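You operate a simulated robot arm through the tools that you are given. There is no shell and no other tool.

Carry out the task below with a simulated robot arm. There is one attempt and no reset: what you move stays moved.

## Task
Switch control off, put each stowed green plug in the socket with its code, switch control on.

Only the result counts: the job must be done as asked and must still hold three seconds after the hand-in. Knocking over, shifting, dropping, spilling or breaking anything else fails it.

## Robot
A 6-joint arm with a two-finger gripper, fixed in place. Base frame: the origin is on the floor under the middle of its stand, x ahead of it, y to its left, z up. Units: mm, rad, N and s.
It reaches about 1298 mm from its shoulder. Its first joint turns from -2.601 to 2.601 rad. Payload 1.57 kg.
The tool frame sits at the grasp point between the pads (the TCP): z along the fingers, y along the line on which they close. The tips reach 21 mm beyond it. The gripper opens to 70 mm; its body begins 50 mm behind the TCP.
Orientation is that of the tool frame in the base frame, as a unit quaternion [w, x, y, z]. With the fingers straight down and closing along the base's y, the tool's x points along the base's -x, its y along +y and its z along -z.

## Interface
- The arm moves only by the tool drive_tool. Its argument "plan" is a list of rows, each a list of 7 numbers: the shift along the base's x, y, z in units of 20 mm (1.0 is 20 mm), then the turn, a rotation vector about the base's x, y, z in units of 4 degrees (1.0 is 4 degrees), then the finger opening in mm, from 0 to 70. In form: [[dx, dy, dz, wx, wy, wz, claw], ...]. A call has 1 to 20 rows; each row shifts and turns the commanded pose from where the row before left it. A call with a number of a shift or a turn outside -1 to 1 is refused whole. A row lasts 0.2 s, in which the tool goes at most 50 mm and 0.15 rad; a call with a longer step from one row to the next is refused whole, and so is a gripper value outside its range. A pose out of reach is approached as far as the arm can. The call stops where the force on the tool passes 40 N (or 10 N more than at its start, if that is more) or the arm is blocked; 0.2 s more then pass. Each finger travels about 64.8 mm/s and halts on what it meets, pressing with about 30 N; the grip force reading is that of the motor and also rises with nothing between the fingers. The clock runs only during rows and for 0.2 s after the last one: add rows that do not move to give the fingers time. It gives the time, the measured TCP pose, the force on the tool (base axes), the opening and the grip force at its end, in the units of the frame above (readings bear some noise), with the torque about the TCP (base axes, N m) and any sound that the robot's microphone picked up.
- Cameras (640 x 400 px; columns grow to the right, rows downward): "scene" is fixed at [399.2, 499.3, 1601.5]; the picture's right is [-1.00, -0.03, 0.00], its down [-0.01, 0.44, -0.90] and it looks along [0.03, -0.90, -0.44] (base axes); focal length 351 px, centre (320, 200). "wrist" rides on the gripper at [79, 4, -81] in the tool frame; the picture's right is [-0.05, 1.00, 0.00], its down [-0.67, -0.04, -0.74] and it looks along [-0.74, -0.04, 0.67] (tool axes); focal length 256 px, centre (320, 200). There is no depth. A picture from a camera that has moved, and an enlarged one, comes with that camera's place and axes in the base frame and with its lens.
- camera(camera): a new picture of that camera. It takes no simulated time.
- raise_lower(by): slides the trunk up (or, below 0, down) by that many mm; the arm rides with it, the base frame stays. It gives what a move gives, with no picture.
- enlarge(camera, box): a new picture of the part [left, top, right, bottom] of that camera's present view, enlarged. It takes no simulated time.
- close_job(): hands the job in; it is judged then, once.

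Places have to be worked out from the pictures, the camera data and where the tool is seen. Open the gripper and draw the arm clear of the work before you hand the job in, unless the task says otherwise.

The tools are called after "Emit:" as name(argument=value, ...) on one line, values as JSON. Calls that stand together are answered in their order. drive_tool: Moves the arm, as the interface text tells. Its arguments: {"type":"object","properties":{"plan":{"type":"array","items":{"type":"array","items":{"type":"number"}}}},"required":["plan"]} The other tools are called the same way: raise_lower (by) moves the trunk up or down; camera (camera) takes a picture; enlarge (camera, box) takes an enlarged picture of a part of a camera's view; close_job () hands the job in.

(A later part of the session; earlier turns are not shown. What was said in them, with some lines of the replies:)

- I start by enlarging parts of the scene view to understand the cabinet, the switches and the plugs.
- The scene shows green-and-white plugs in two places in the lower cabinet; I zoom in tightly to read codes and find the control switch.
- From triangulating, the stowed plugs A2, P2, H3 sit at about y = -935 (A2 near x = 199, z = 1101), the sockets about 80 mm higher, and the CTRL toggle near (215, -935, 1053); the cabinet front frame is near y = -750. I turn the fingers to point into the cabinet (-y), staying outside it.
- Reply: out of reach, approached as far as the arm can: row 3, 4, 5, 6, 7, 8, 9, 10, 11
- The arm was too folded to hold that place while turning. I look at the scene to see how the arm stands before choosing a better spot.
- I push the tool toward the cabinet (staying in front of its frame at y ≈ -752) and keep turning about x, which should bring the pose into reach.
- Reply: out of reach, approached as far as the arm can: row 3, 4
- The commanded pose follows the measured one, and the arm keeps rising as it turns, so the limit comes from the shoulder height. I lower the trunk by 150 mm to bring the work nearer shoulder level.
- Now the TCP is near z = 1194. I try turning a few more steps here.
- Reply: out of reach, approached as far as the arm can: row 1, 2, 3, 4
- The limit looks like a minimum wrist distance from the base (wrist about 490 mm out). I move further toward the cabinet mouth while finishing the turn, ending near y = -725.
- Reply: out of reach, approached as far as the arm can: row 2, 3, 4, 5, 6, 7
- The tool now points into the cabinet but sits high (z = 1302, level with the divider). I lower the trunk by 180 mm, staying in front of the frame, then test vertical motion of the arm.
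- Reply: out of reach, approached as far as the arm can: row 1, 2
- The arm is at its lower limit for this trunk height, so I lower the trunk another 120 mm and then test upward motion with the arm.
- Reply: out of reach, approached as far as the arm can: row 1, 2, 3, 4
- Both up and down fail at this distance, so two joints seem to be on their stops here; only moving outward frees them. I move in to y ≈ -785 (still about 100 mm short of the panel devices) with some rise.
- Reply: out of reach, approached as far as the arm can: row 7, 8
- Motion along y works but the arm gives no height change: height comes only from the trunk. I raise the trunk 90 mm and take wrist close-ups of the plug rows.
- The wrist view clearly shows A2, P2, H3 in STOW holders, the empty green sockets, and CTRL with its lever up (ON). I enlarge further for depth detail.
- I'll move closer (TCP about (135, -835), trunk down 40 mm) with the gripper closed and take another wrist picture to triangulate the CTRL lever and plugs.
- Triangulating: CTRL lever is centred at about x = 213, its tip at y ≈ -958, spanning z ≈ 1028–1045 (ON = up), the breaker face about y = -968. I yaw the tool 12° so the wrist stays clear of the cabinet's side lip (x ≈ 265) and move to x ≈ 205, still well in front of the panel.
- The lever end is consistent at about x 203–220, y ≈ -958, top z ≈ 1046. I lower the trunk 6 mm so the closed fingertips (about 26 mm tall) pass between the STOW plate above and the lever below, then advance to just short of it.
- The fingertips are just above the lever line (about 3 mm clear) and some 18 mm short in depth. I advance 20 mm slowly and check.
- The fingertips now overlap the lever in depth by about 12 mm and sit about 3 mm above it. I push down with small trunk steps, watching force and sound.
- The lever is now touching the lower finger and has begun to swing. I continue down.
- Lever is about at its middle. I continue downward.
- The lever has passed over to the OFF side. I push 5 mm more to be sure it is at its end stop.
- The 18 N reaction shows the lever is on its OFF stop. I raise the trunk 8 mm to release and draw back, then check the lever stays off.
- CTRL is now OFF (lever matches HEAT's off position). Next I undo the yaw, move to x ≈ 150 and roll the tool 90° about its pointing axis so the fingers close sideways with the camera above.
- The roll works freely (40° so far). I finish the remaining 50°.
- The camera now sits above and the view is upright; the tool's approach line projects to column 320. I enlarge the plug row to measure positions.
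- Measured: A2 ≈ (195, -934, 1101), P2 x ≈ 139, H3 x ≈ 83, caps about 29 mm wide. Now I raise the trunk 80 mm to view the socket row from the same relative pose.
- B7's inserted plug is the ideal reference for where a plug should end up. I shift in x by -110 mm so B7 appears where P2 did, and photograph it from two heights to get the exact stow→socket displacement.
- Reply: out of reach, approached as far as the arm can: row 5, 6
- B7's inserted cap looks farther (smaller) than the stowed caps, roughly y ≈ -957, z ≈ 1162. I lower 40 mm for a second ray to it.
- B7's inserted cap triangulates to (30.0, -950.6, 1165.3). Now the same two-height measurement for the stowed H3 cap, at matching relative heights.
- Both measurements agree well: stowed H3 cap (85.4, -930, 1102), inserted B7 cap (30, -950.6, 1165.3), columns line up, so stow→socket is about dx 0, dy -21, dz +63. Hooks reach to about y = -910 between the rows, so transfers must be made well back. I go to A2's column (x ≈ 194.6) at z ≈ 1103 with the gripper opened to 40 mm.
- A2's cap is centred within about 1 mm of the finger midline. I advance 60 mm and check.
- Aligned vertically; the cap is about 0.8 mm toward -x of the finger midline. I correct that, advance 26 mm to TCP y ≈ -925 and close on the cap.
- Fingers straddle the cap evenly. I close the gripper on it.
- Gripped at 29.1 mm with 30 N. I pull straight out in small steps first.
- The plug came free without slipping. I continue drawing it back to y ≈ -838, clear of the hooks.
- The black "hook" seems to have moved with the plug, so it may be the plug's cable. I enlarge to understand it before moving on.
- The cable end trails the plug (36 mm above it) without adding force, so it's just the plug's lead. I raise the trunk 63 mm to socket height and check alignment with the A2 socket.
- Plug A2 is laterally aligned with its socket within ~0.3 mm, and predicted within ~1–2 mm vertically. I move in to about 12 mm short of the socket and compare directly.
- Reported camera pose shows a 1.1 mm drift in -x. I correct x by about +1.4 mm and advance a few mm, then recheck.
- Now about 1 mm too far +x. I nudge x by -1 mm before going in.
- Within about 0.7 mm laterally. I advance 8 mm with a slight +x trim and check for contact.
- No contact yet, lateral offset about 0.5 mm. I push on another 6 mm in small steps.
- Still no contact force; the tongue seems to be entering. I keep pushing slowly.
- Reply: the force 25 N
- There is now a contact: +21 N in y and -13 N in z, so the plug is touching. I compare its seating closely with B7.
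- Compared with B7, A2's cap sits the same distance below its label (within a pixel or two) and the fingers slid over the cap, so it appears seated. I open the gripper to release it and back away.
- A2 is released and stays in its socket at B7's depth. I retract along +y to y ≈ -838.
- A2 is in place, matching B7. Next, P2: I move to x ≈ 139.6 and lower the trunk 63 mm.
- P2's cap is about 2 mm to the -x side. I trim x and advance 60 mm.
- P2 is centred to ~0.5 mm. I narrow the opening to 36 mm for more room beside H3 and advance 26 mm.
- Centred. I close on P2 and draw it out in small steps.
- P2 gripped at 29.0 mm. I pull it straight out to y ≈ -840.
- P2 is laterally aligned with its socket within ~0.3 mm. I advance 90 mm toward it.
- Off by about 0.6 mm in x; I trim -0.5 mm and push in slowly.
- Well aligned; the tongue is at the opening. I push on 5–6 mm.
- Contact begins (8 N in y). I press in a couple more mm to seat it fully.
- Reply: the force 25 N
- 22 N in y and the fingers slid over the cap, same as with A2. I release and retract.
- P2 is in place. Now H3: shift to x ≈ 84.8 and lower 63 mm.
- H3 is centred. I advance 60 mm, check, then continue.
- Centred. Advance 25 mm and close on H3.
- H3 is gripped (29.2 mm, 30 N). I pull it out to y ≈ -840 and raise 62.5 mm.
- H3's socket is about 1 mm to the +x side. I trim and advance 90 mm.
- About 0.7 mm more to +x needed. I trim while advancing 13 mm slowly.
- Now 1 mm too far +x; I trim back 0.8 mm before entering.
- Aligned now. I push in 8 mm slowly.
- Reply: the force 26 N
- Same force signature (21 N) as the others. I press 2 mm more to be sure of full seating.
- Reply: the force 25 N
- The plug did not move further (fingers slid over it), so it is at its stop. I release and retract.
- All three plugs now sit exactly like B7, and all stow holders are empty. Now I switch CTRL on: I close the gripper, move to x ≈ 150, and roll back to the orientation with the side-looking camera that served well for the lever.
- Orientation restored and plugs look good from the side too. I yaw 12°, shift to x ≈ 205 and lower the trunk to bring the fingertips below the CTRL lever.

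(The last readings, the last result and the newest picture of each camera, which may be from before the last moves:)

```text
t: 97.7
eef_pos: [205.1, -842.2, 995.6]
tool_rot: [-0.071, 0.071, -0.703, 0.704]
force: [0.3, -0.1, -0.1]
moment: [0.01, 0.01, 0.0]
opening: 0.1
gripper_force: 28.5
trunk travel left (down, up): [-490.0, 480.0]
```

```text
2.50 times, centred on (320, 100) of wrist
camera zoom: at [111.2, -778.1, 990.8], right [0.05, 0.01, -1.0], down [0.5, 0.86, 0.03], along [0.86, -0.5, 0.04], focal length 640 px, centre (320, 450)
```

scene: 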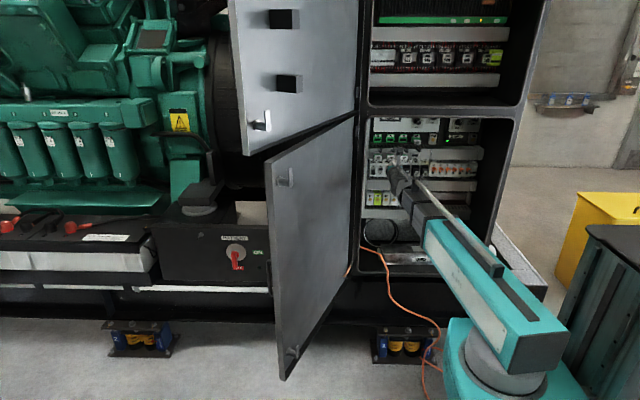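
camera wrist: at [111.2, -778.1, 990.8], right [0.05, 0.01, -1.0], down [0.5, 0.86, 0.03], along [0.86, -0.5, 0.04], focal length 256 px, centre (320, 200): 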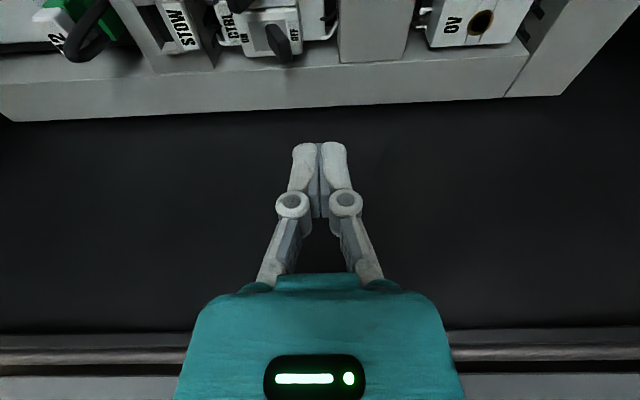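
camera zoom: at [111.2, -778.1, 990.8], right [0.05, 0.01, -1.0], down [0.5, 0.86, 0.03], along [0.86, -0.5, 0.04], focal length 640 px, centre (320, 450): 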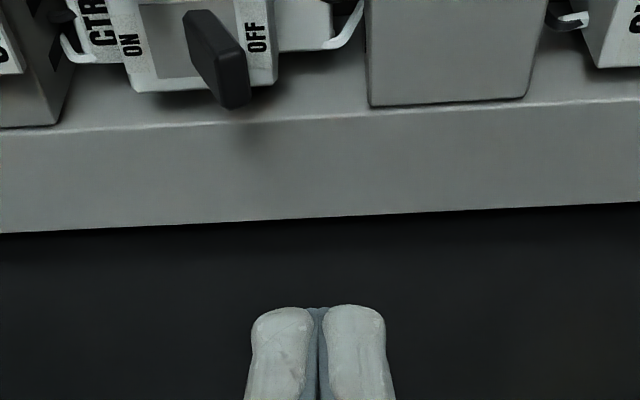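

The lever (OFF) hangs down to z ≈ 1014 and the fingertips' top edge is at about 1008.6, so they pass beneath it. I advance 80 mm and check.

Emit:
drive_tool(plan=[[0, -1, 0, 0, 0, 0, 0], [0, -1, 0, 0, 0, 0, 0], [0, -1, 0, 0, 0, 0, 0], [0, -1, 0, 0, 0, 0, 0], [0, 0, 0, 0, 0, 0, 0]])

Emit:
enlarge(camera="wrist", box=[220, 60, 420, 220])

```text
t: 98.9
eef_pos: [204.0, -921.3, 995.4]
tool_rot: [-0.071, 0.071, -0.702, 0.705]
force: [0.2, 0.2, -0.4]
moment: [0.03, 0.01, -0.01]
opening: 0.0
gripper_force: 28.3
trunk travel left (down, up): [-490.0, 480.0]
```

```text
2.50 times, centred on (320, 140) of wrist
camera zoom: at [111.0, -857.9, 990.9], right [0.05, 0.01, -1.0], down [0.5, 0.86, 0.03], along [0.86, -0.5, 0.04], focal length 640 px, centre (320, 350)
```

zoom: 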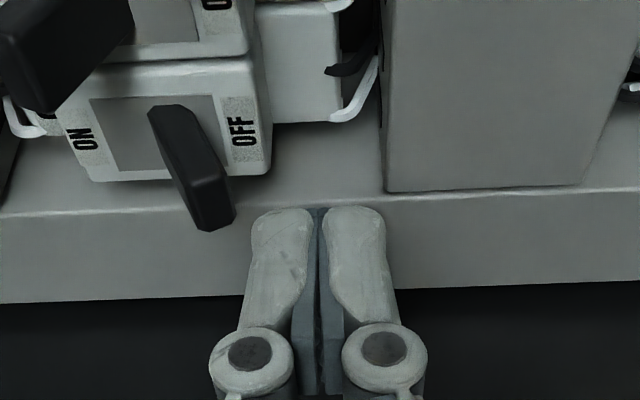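

Clearance is about 5 mm in height. I advance 18 mm more so the tips are under the lever.

Emit:
drive_tool(plan=[[0, -0.5, 0, 0, 0, 0, 0], [0, -0.4, 0, 0, 0, 0, 0], [0, 0, 0, 0, 0, 0, 0]])

Emit:
enlarge(camera="wrist", box=[220, 60, 420, 220])

```text
t: 99.7
eef_pos: [204.9, -940.6, 995.4]
tool_rot: [-0.071, 0.07, -0.703, 0.705]
force: [-1.0, 0.0, -0.7]
moment: [0.0, -0.01, 0.0]
opening: 0.0
gripper_force: 27.8
trunk travel left (down, up): [-490.0, 480.0]
```

```text
2.50 times, centred on (320, 140) of wrist
camera zoom: at [111.4, -876.5, 990.9], right [0.05, 0.01, -1.0], down [0.5, 0.86, 0.03], along [0.86, -0.5, 0.04], focal length 640 px, centre (320, 350)
```

zoom: 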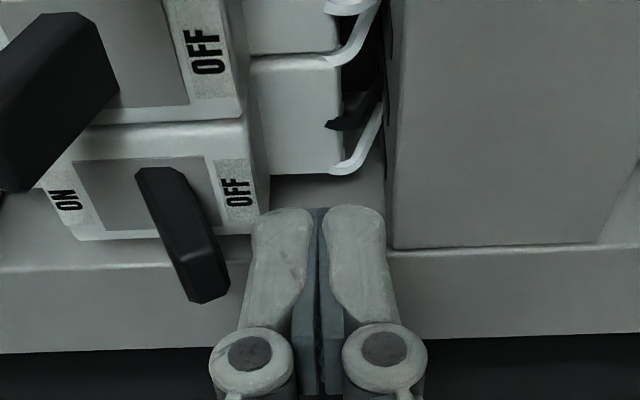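

The tips are under the lever with overlap. I raise the trunk in steps to swing the lever up.

Emit:
raise_lower(by=12)

Emit:
enlarge(camera="wrist", box=[220, 60, 420, 220])

Emit:
raise_lower(by=8)

Emit:
enlarge(camera="wrist", box=[220, 60, 420, 220])

```text
t: 100.3
eef_pos: [204.3, -939.8, 1007.0]
tool_rot: [-0.071, 0.071, -0.703, 0.704]
force: [-0.2, 0.4, 0.0]
moment: [-0.02, 0.0, -0.02]
opening: 0.0
gripper_force: 28.6
trunk travel left (down, up): [-502.0, 468.0]
```

```text
2.50 times, centred on (320, 140) of wrist
camera zoom: at [111.5, -876.5, 1003.0], right [0.05, 0.01, -1.0], down [0.5, 0.86, 0.03], along [0.86, -0.5, 0.04], focal length 640 px, centre (320, 350)
```

zoom: 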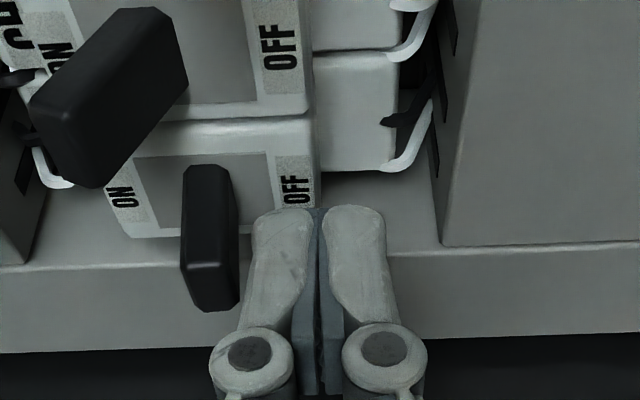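

```text
t: 100.9
eef_pos: [206.2, -940.9, 1014.9]
tool_rot: [-0.071, 0.07, -0.703, 0.704]
force: [-0.7, 1.4, -2.1]
moment: [0.05, 0.01, -0.02]
opening: 0.0
gripper_force: 28.5
trunk travel left (down, up): [-510.0, 460.0]
```

```text
2.50 times, centred on (320, 140) of wrist
camera zoom: at [111.4, -876.4, 1010.9], right [0.05, 0.01, -1.0], down [0.5, 0.86, 0.03], along [0.86, -0.5, 0.04], focal length 640 px, centre (320, 350)
```

zoom: 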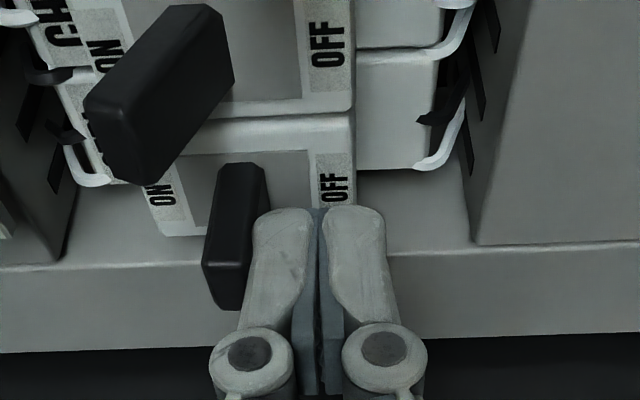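

The lever has passed its middle toward ON. I keep raising in small steps.

Emit:
raise_lower(by=6)

Emit:
enlarge(camera="wrist", box=[220, 60, 420, 220])

```text
t: 101.4
eef_pos: [205.5, -942.1, 1021.6]
tool_rot: [-0.071, 0.071, -0.702, 0.705]
force: [0.2, 0.0, 0.3]
moment: [-0.01, 0.0, 0.01]
opening: 0.1
gripper_force: 28.5
trunk travel left (down, up): [-516.0, 454.0]
```

```text
2.50 times, centred on (320, 140) of wrist
camera zoom: at [111.5, -876.5, 1017.0], right [0.05, 0.01, -1.0], down [0.5, 0.86, 0.03], along [0.86, -0.5, 0.04], focal length 640 px, centre (320, 350)
```

zoom: 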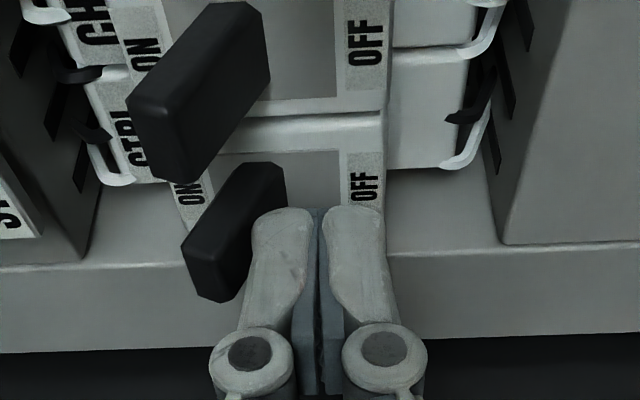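

The CTRL lever now tilts like CHGR's ON lever. I push 4 mm more to feel its stop.

Emit:
raise_lower(by=4)

Emit:
enlarge(camera="wrist", box=[220, 60, 420, 220])

```text
t: 102.0
eef_pos: [204.8, -940.1, 1023.4]
tool_rot: [-0.071, 0.071, -0.703, 0.704]
force: [-1.7, 14.3, -28.6]
moment: [0.38, -0.13, -0.14]
opening: 0.0
gripper_force: 29.0
trunk travel left (down, up): [-520.0, 450.0]
```

```text
2.50 times, centred on (320, 140) of wrist
camera zoom: at [111.5, -876.5, 1019.3], right [0.05, 0.01, -1.0], down [0.5, 0.86, 0.03], along [0.86, -0.51, 0.04], focal length 640 px, centre (320, 350)
```

zoom: 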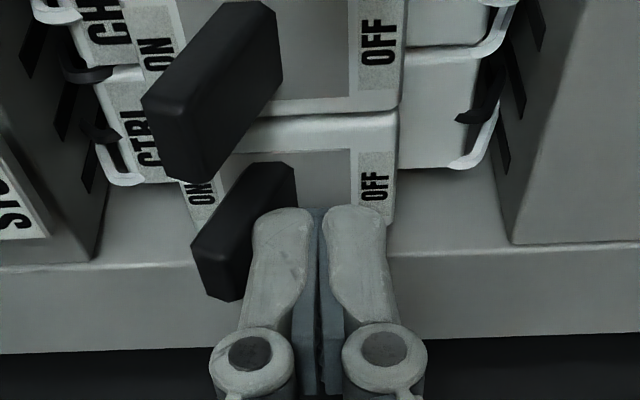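

The 29 N reaction shows the lever on its ON stop. I lower 10 mm to release it and draw back out.

Emit:
raise_lower(by=-12)

Emit:
drive_tool(plan=[[0, 0.5, 0, 0, 0, 0, 0], [0, 1, 0, 0, 0, 0, 0], [0, 1, 0, 0, 0, 0, 0], [0, 1, 0, 0, 0, 0, 0], [0, 1, 0, 0, 0, 0, 0], [0, 0, 0, 0, 0, 0, 0]])

Emit:
camera(camera="wrist")

Emit:
enlarge(camera="scene", box=[362, 145, 426, 185])

Emit:
enlarge(camera="scene", box=[362, 112, 426, 152])

```text
t: 102.6
eef_pos: [206.6, -942.0, 1013.3]
tool_rot: [-0.071, 0.07, -0.703, 0.704]
force: [0.5, -0.5, 0.5]
moment: [-0.03, 0.01, -0.02]
opening: 0.0
gripper_force: 29.1
trunk travel left (down, up): [-508.0, 462.0]
```

```text
t: 104.0
eef_pos: [206.4, -850.8, 1013.3]
tool_rot: [-0.071, 0.071, -0.702, 0.705]
force: [-0.1, 0.3, -0.2]
moment: [0.02, 0.01, -0.02]
opening: 0.0
gripper_force: 28.6
trunk travel left (down, up): [-508.0, 462.0]
```

```text
taken
camera wrist: at [112.1, -786.8, 1009.1], right [0.05, 0.01, -1.0], down [0.5, 0.86, 0.03], along [0.86, -0.51, 0.04], focal length 256 px, centre (320, 200)
```

wrist: 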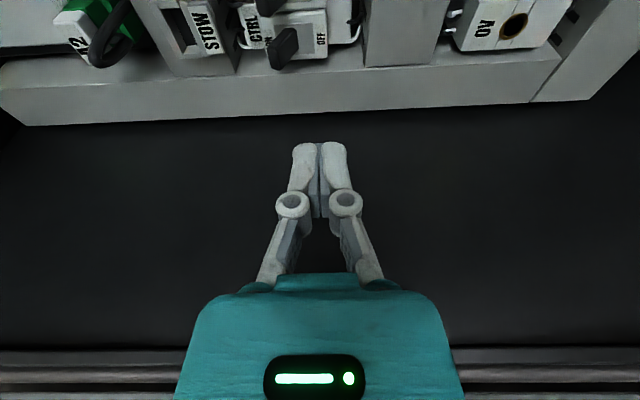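

```text
10.00 times, centred on (394, 165) of scene
camera zoom: at [399.2, 499.3, 1601.5], right [-1.0, -0.03, 0.0], down [-0.01, 0.44, -0.9], along [0.03, -0.9, -0.44], focal length 3510 px, centre (-420, 550)
```

zoom: 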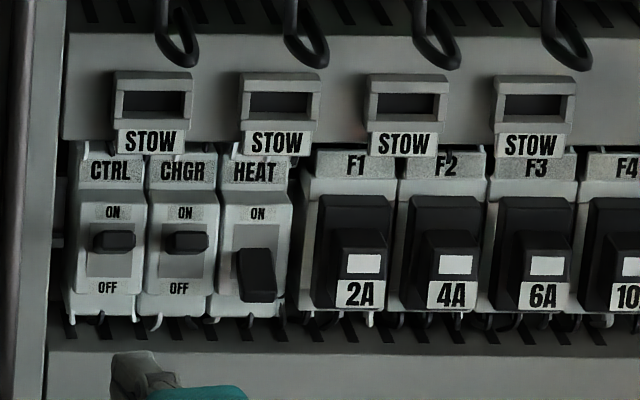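

```text
10.00 times, centred on (394, 132) of scene
camera zoom: at [399.2, 499.3, 1601.5], right [-1.0, -0.03, 0.0], down [-0.01, 0.44, -0.9], along [0.03, -0.9, -0.44], focal length 3510 px, centre (-420, 880)
```

zoom: 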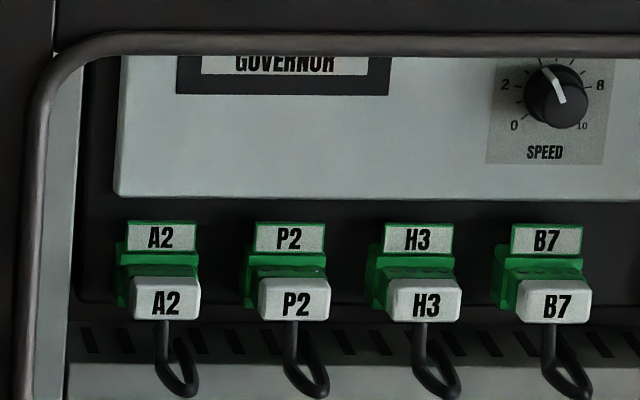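

CTRL is ON, CHGR/HEAT unchanged, all four plugs seated identically and all stow holders empty. I withdraw the arm out of the cabinet, undo the yaw and open the gripper.

Emit:
drive_tool(plan=[[-1, 0.5, 0, 0, 0, -1, 0], [-1, 0.5, 0, 0, 0, -1, 0], [-1, 0.5, 0, 0, 0, -1, 0], [-1, 1, 0, 0, 0, 0, 0], [-1, 1, 0, 0, 0, 0, 0], [0, 1, 0, 0, 0, 0, 0], [0, 1, 0, 0, 0, 0, 0], [0, 0.8, 0, 0, 0, 0, 0], [0, 0, 0, 0, 0, 0, 30], [0, 0, 0, 0, 0, 0, 70], [0, 0, 0, 0, 0, 0, 70], [0, 0, 0, 0, 0, 0, 70]])

Emit:
camera(camera="scene")

Emit:
camera(camera="wrist")

```text
t: 106.6
eef_pos: [105.1, -723.2, 1012.7]
tool_rot: [0.003, -0.003, -0.706, 0.709]
force: [-0.7, 0.6, 0.7]
moment: [0.0, 0.01, 0.0]
opening: 69.9
gripper_force: 0.0
trunk travel left (down, up): [-508.0, 462.0]
```

```text
taken
```

scene: 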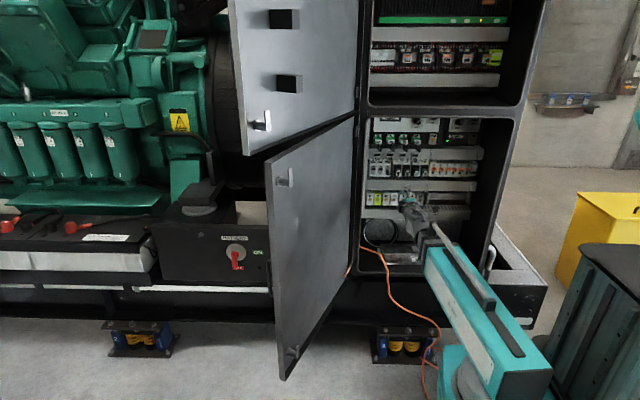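

```text
taken
camera wrist: at [26.3, -641.7, 1008.9], right [0.05, 0.0, -1.0], down [0.67, 0.74, 0.03], along [0.74, -0.67, 0.04], focal length 256 px, centre (320, 200)
```

wrist: 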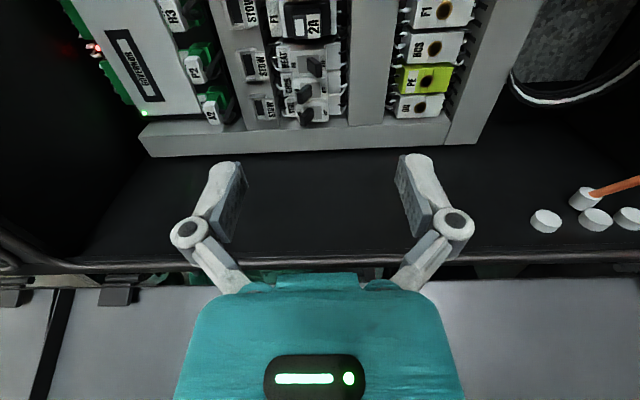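

The arm is out of the cabinet and open. I take one last close look at the plugs, the lever and the governor lights.

Emit:
enlarge(camera="wrist", box=[60, 0, 360, 150])

Emit:
enlarge(camera="scene", box=[360, 105, 490, 190])

Emit:
enlarge(camera="wrist", box=[180, 60, 240, 130])

```text
2.13 times, centred on (210, 75) of wrist
camera zoom: at [26.3, -641.7, 1008.9], right [0.05, 0.0, -1.0], down [0.67, 0.74, 0.03], along [0.74, -0.67, 0.04], focal length 546 px, centre (555, 467)
```

zoom: 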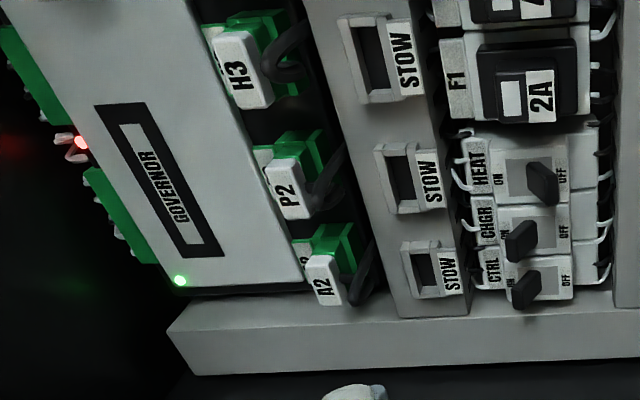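

```text
4.71 times, centred on (425, 148) of scene
camera zoom: at [399.2, 499.3, 1601.5], right [-1.0, -0.03, 0.0], down [-0.01, 0.44, -0.9], along [0.03, -0.9, -0.44], focal length 1652 px, centre (-174, 447)
```

zoom: 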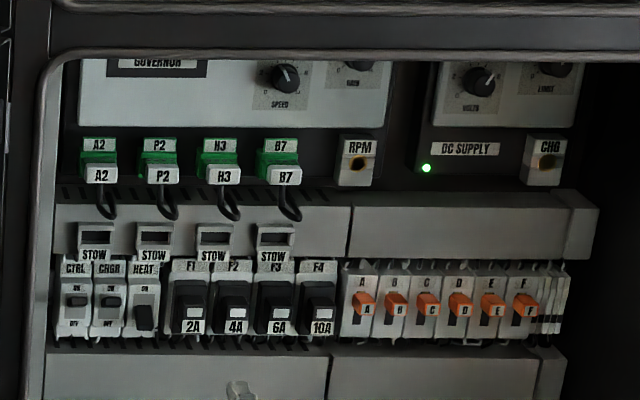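

```text
5.71 times, centred on (210, 95) of wrist
camera zoom: at [26.3, -641.7, 1008.9], right [0.05, 0.0, -1.0], down [0.67, 0.74, 0.03], along [0.74, -0.67, 0.04], focal length 1463 px, centre (949, 800)
```

zoom: 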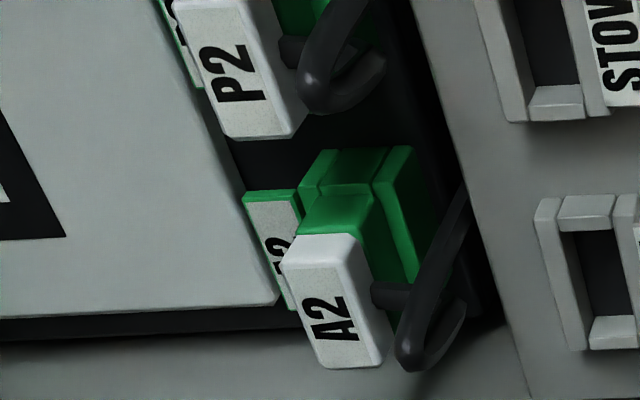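

Everything checks out: A2, P2 and H3 sit flush in their sockets, CTRL is ON with the governor's light lit, and the other devices look unchanged. The gripper is open and outside the cabinet, so I hand the job in.

Emit:
close_job()

```text
The job is handed in.
```

The job is done and handed in. I switched CTRL off, moved plugs A2, P2 and H3 from their stow holders into the sockets with matching codes, and switched CTRL back on.

- **Plugs:** all three sit at the same depth as B7, which was already plugged in, and their stow holders are now empty.
- **CTRL:** the lever rests on its ON stop, and the governor's green light is lit. A red light beside the governor was on before I started and is still on; I don't know what it indicates.
- **Everything else:** the close-up pictures show no change to the other switches, fuses and terminals near the work.
- **Arm:** the gripper is open and outside the cabinet. The fingertips are just in front of the cabinet frame, well clear of the plugs.
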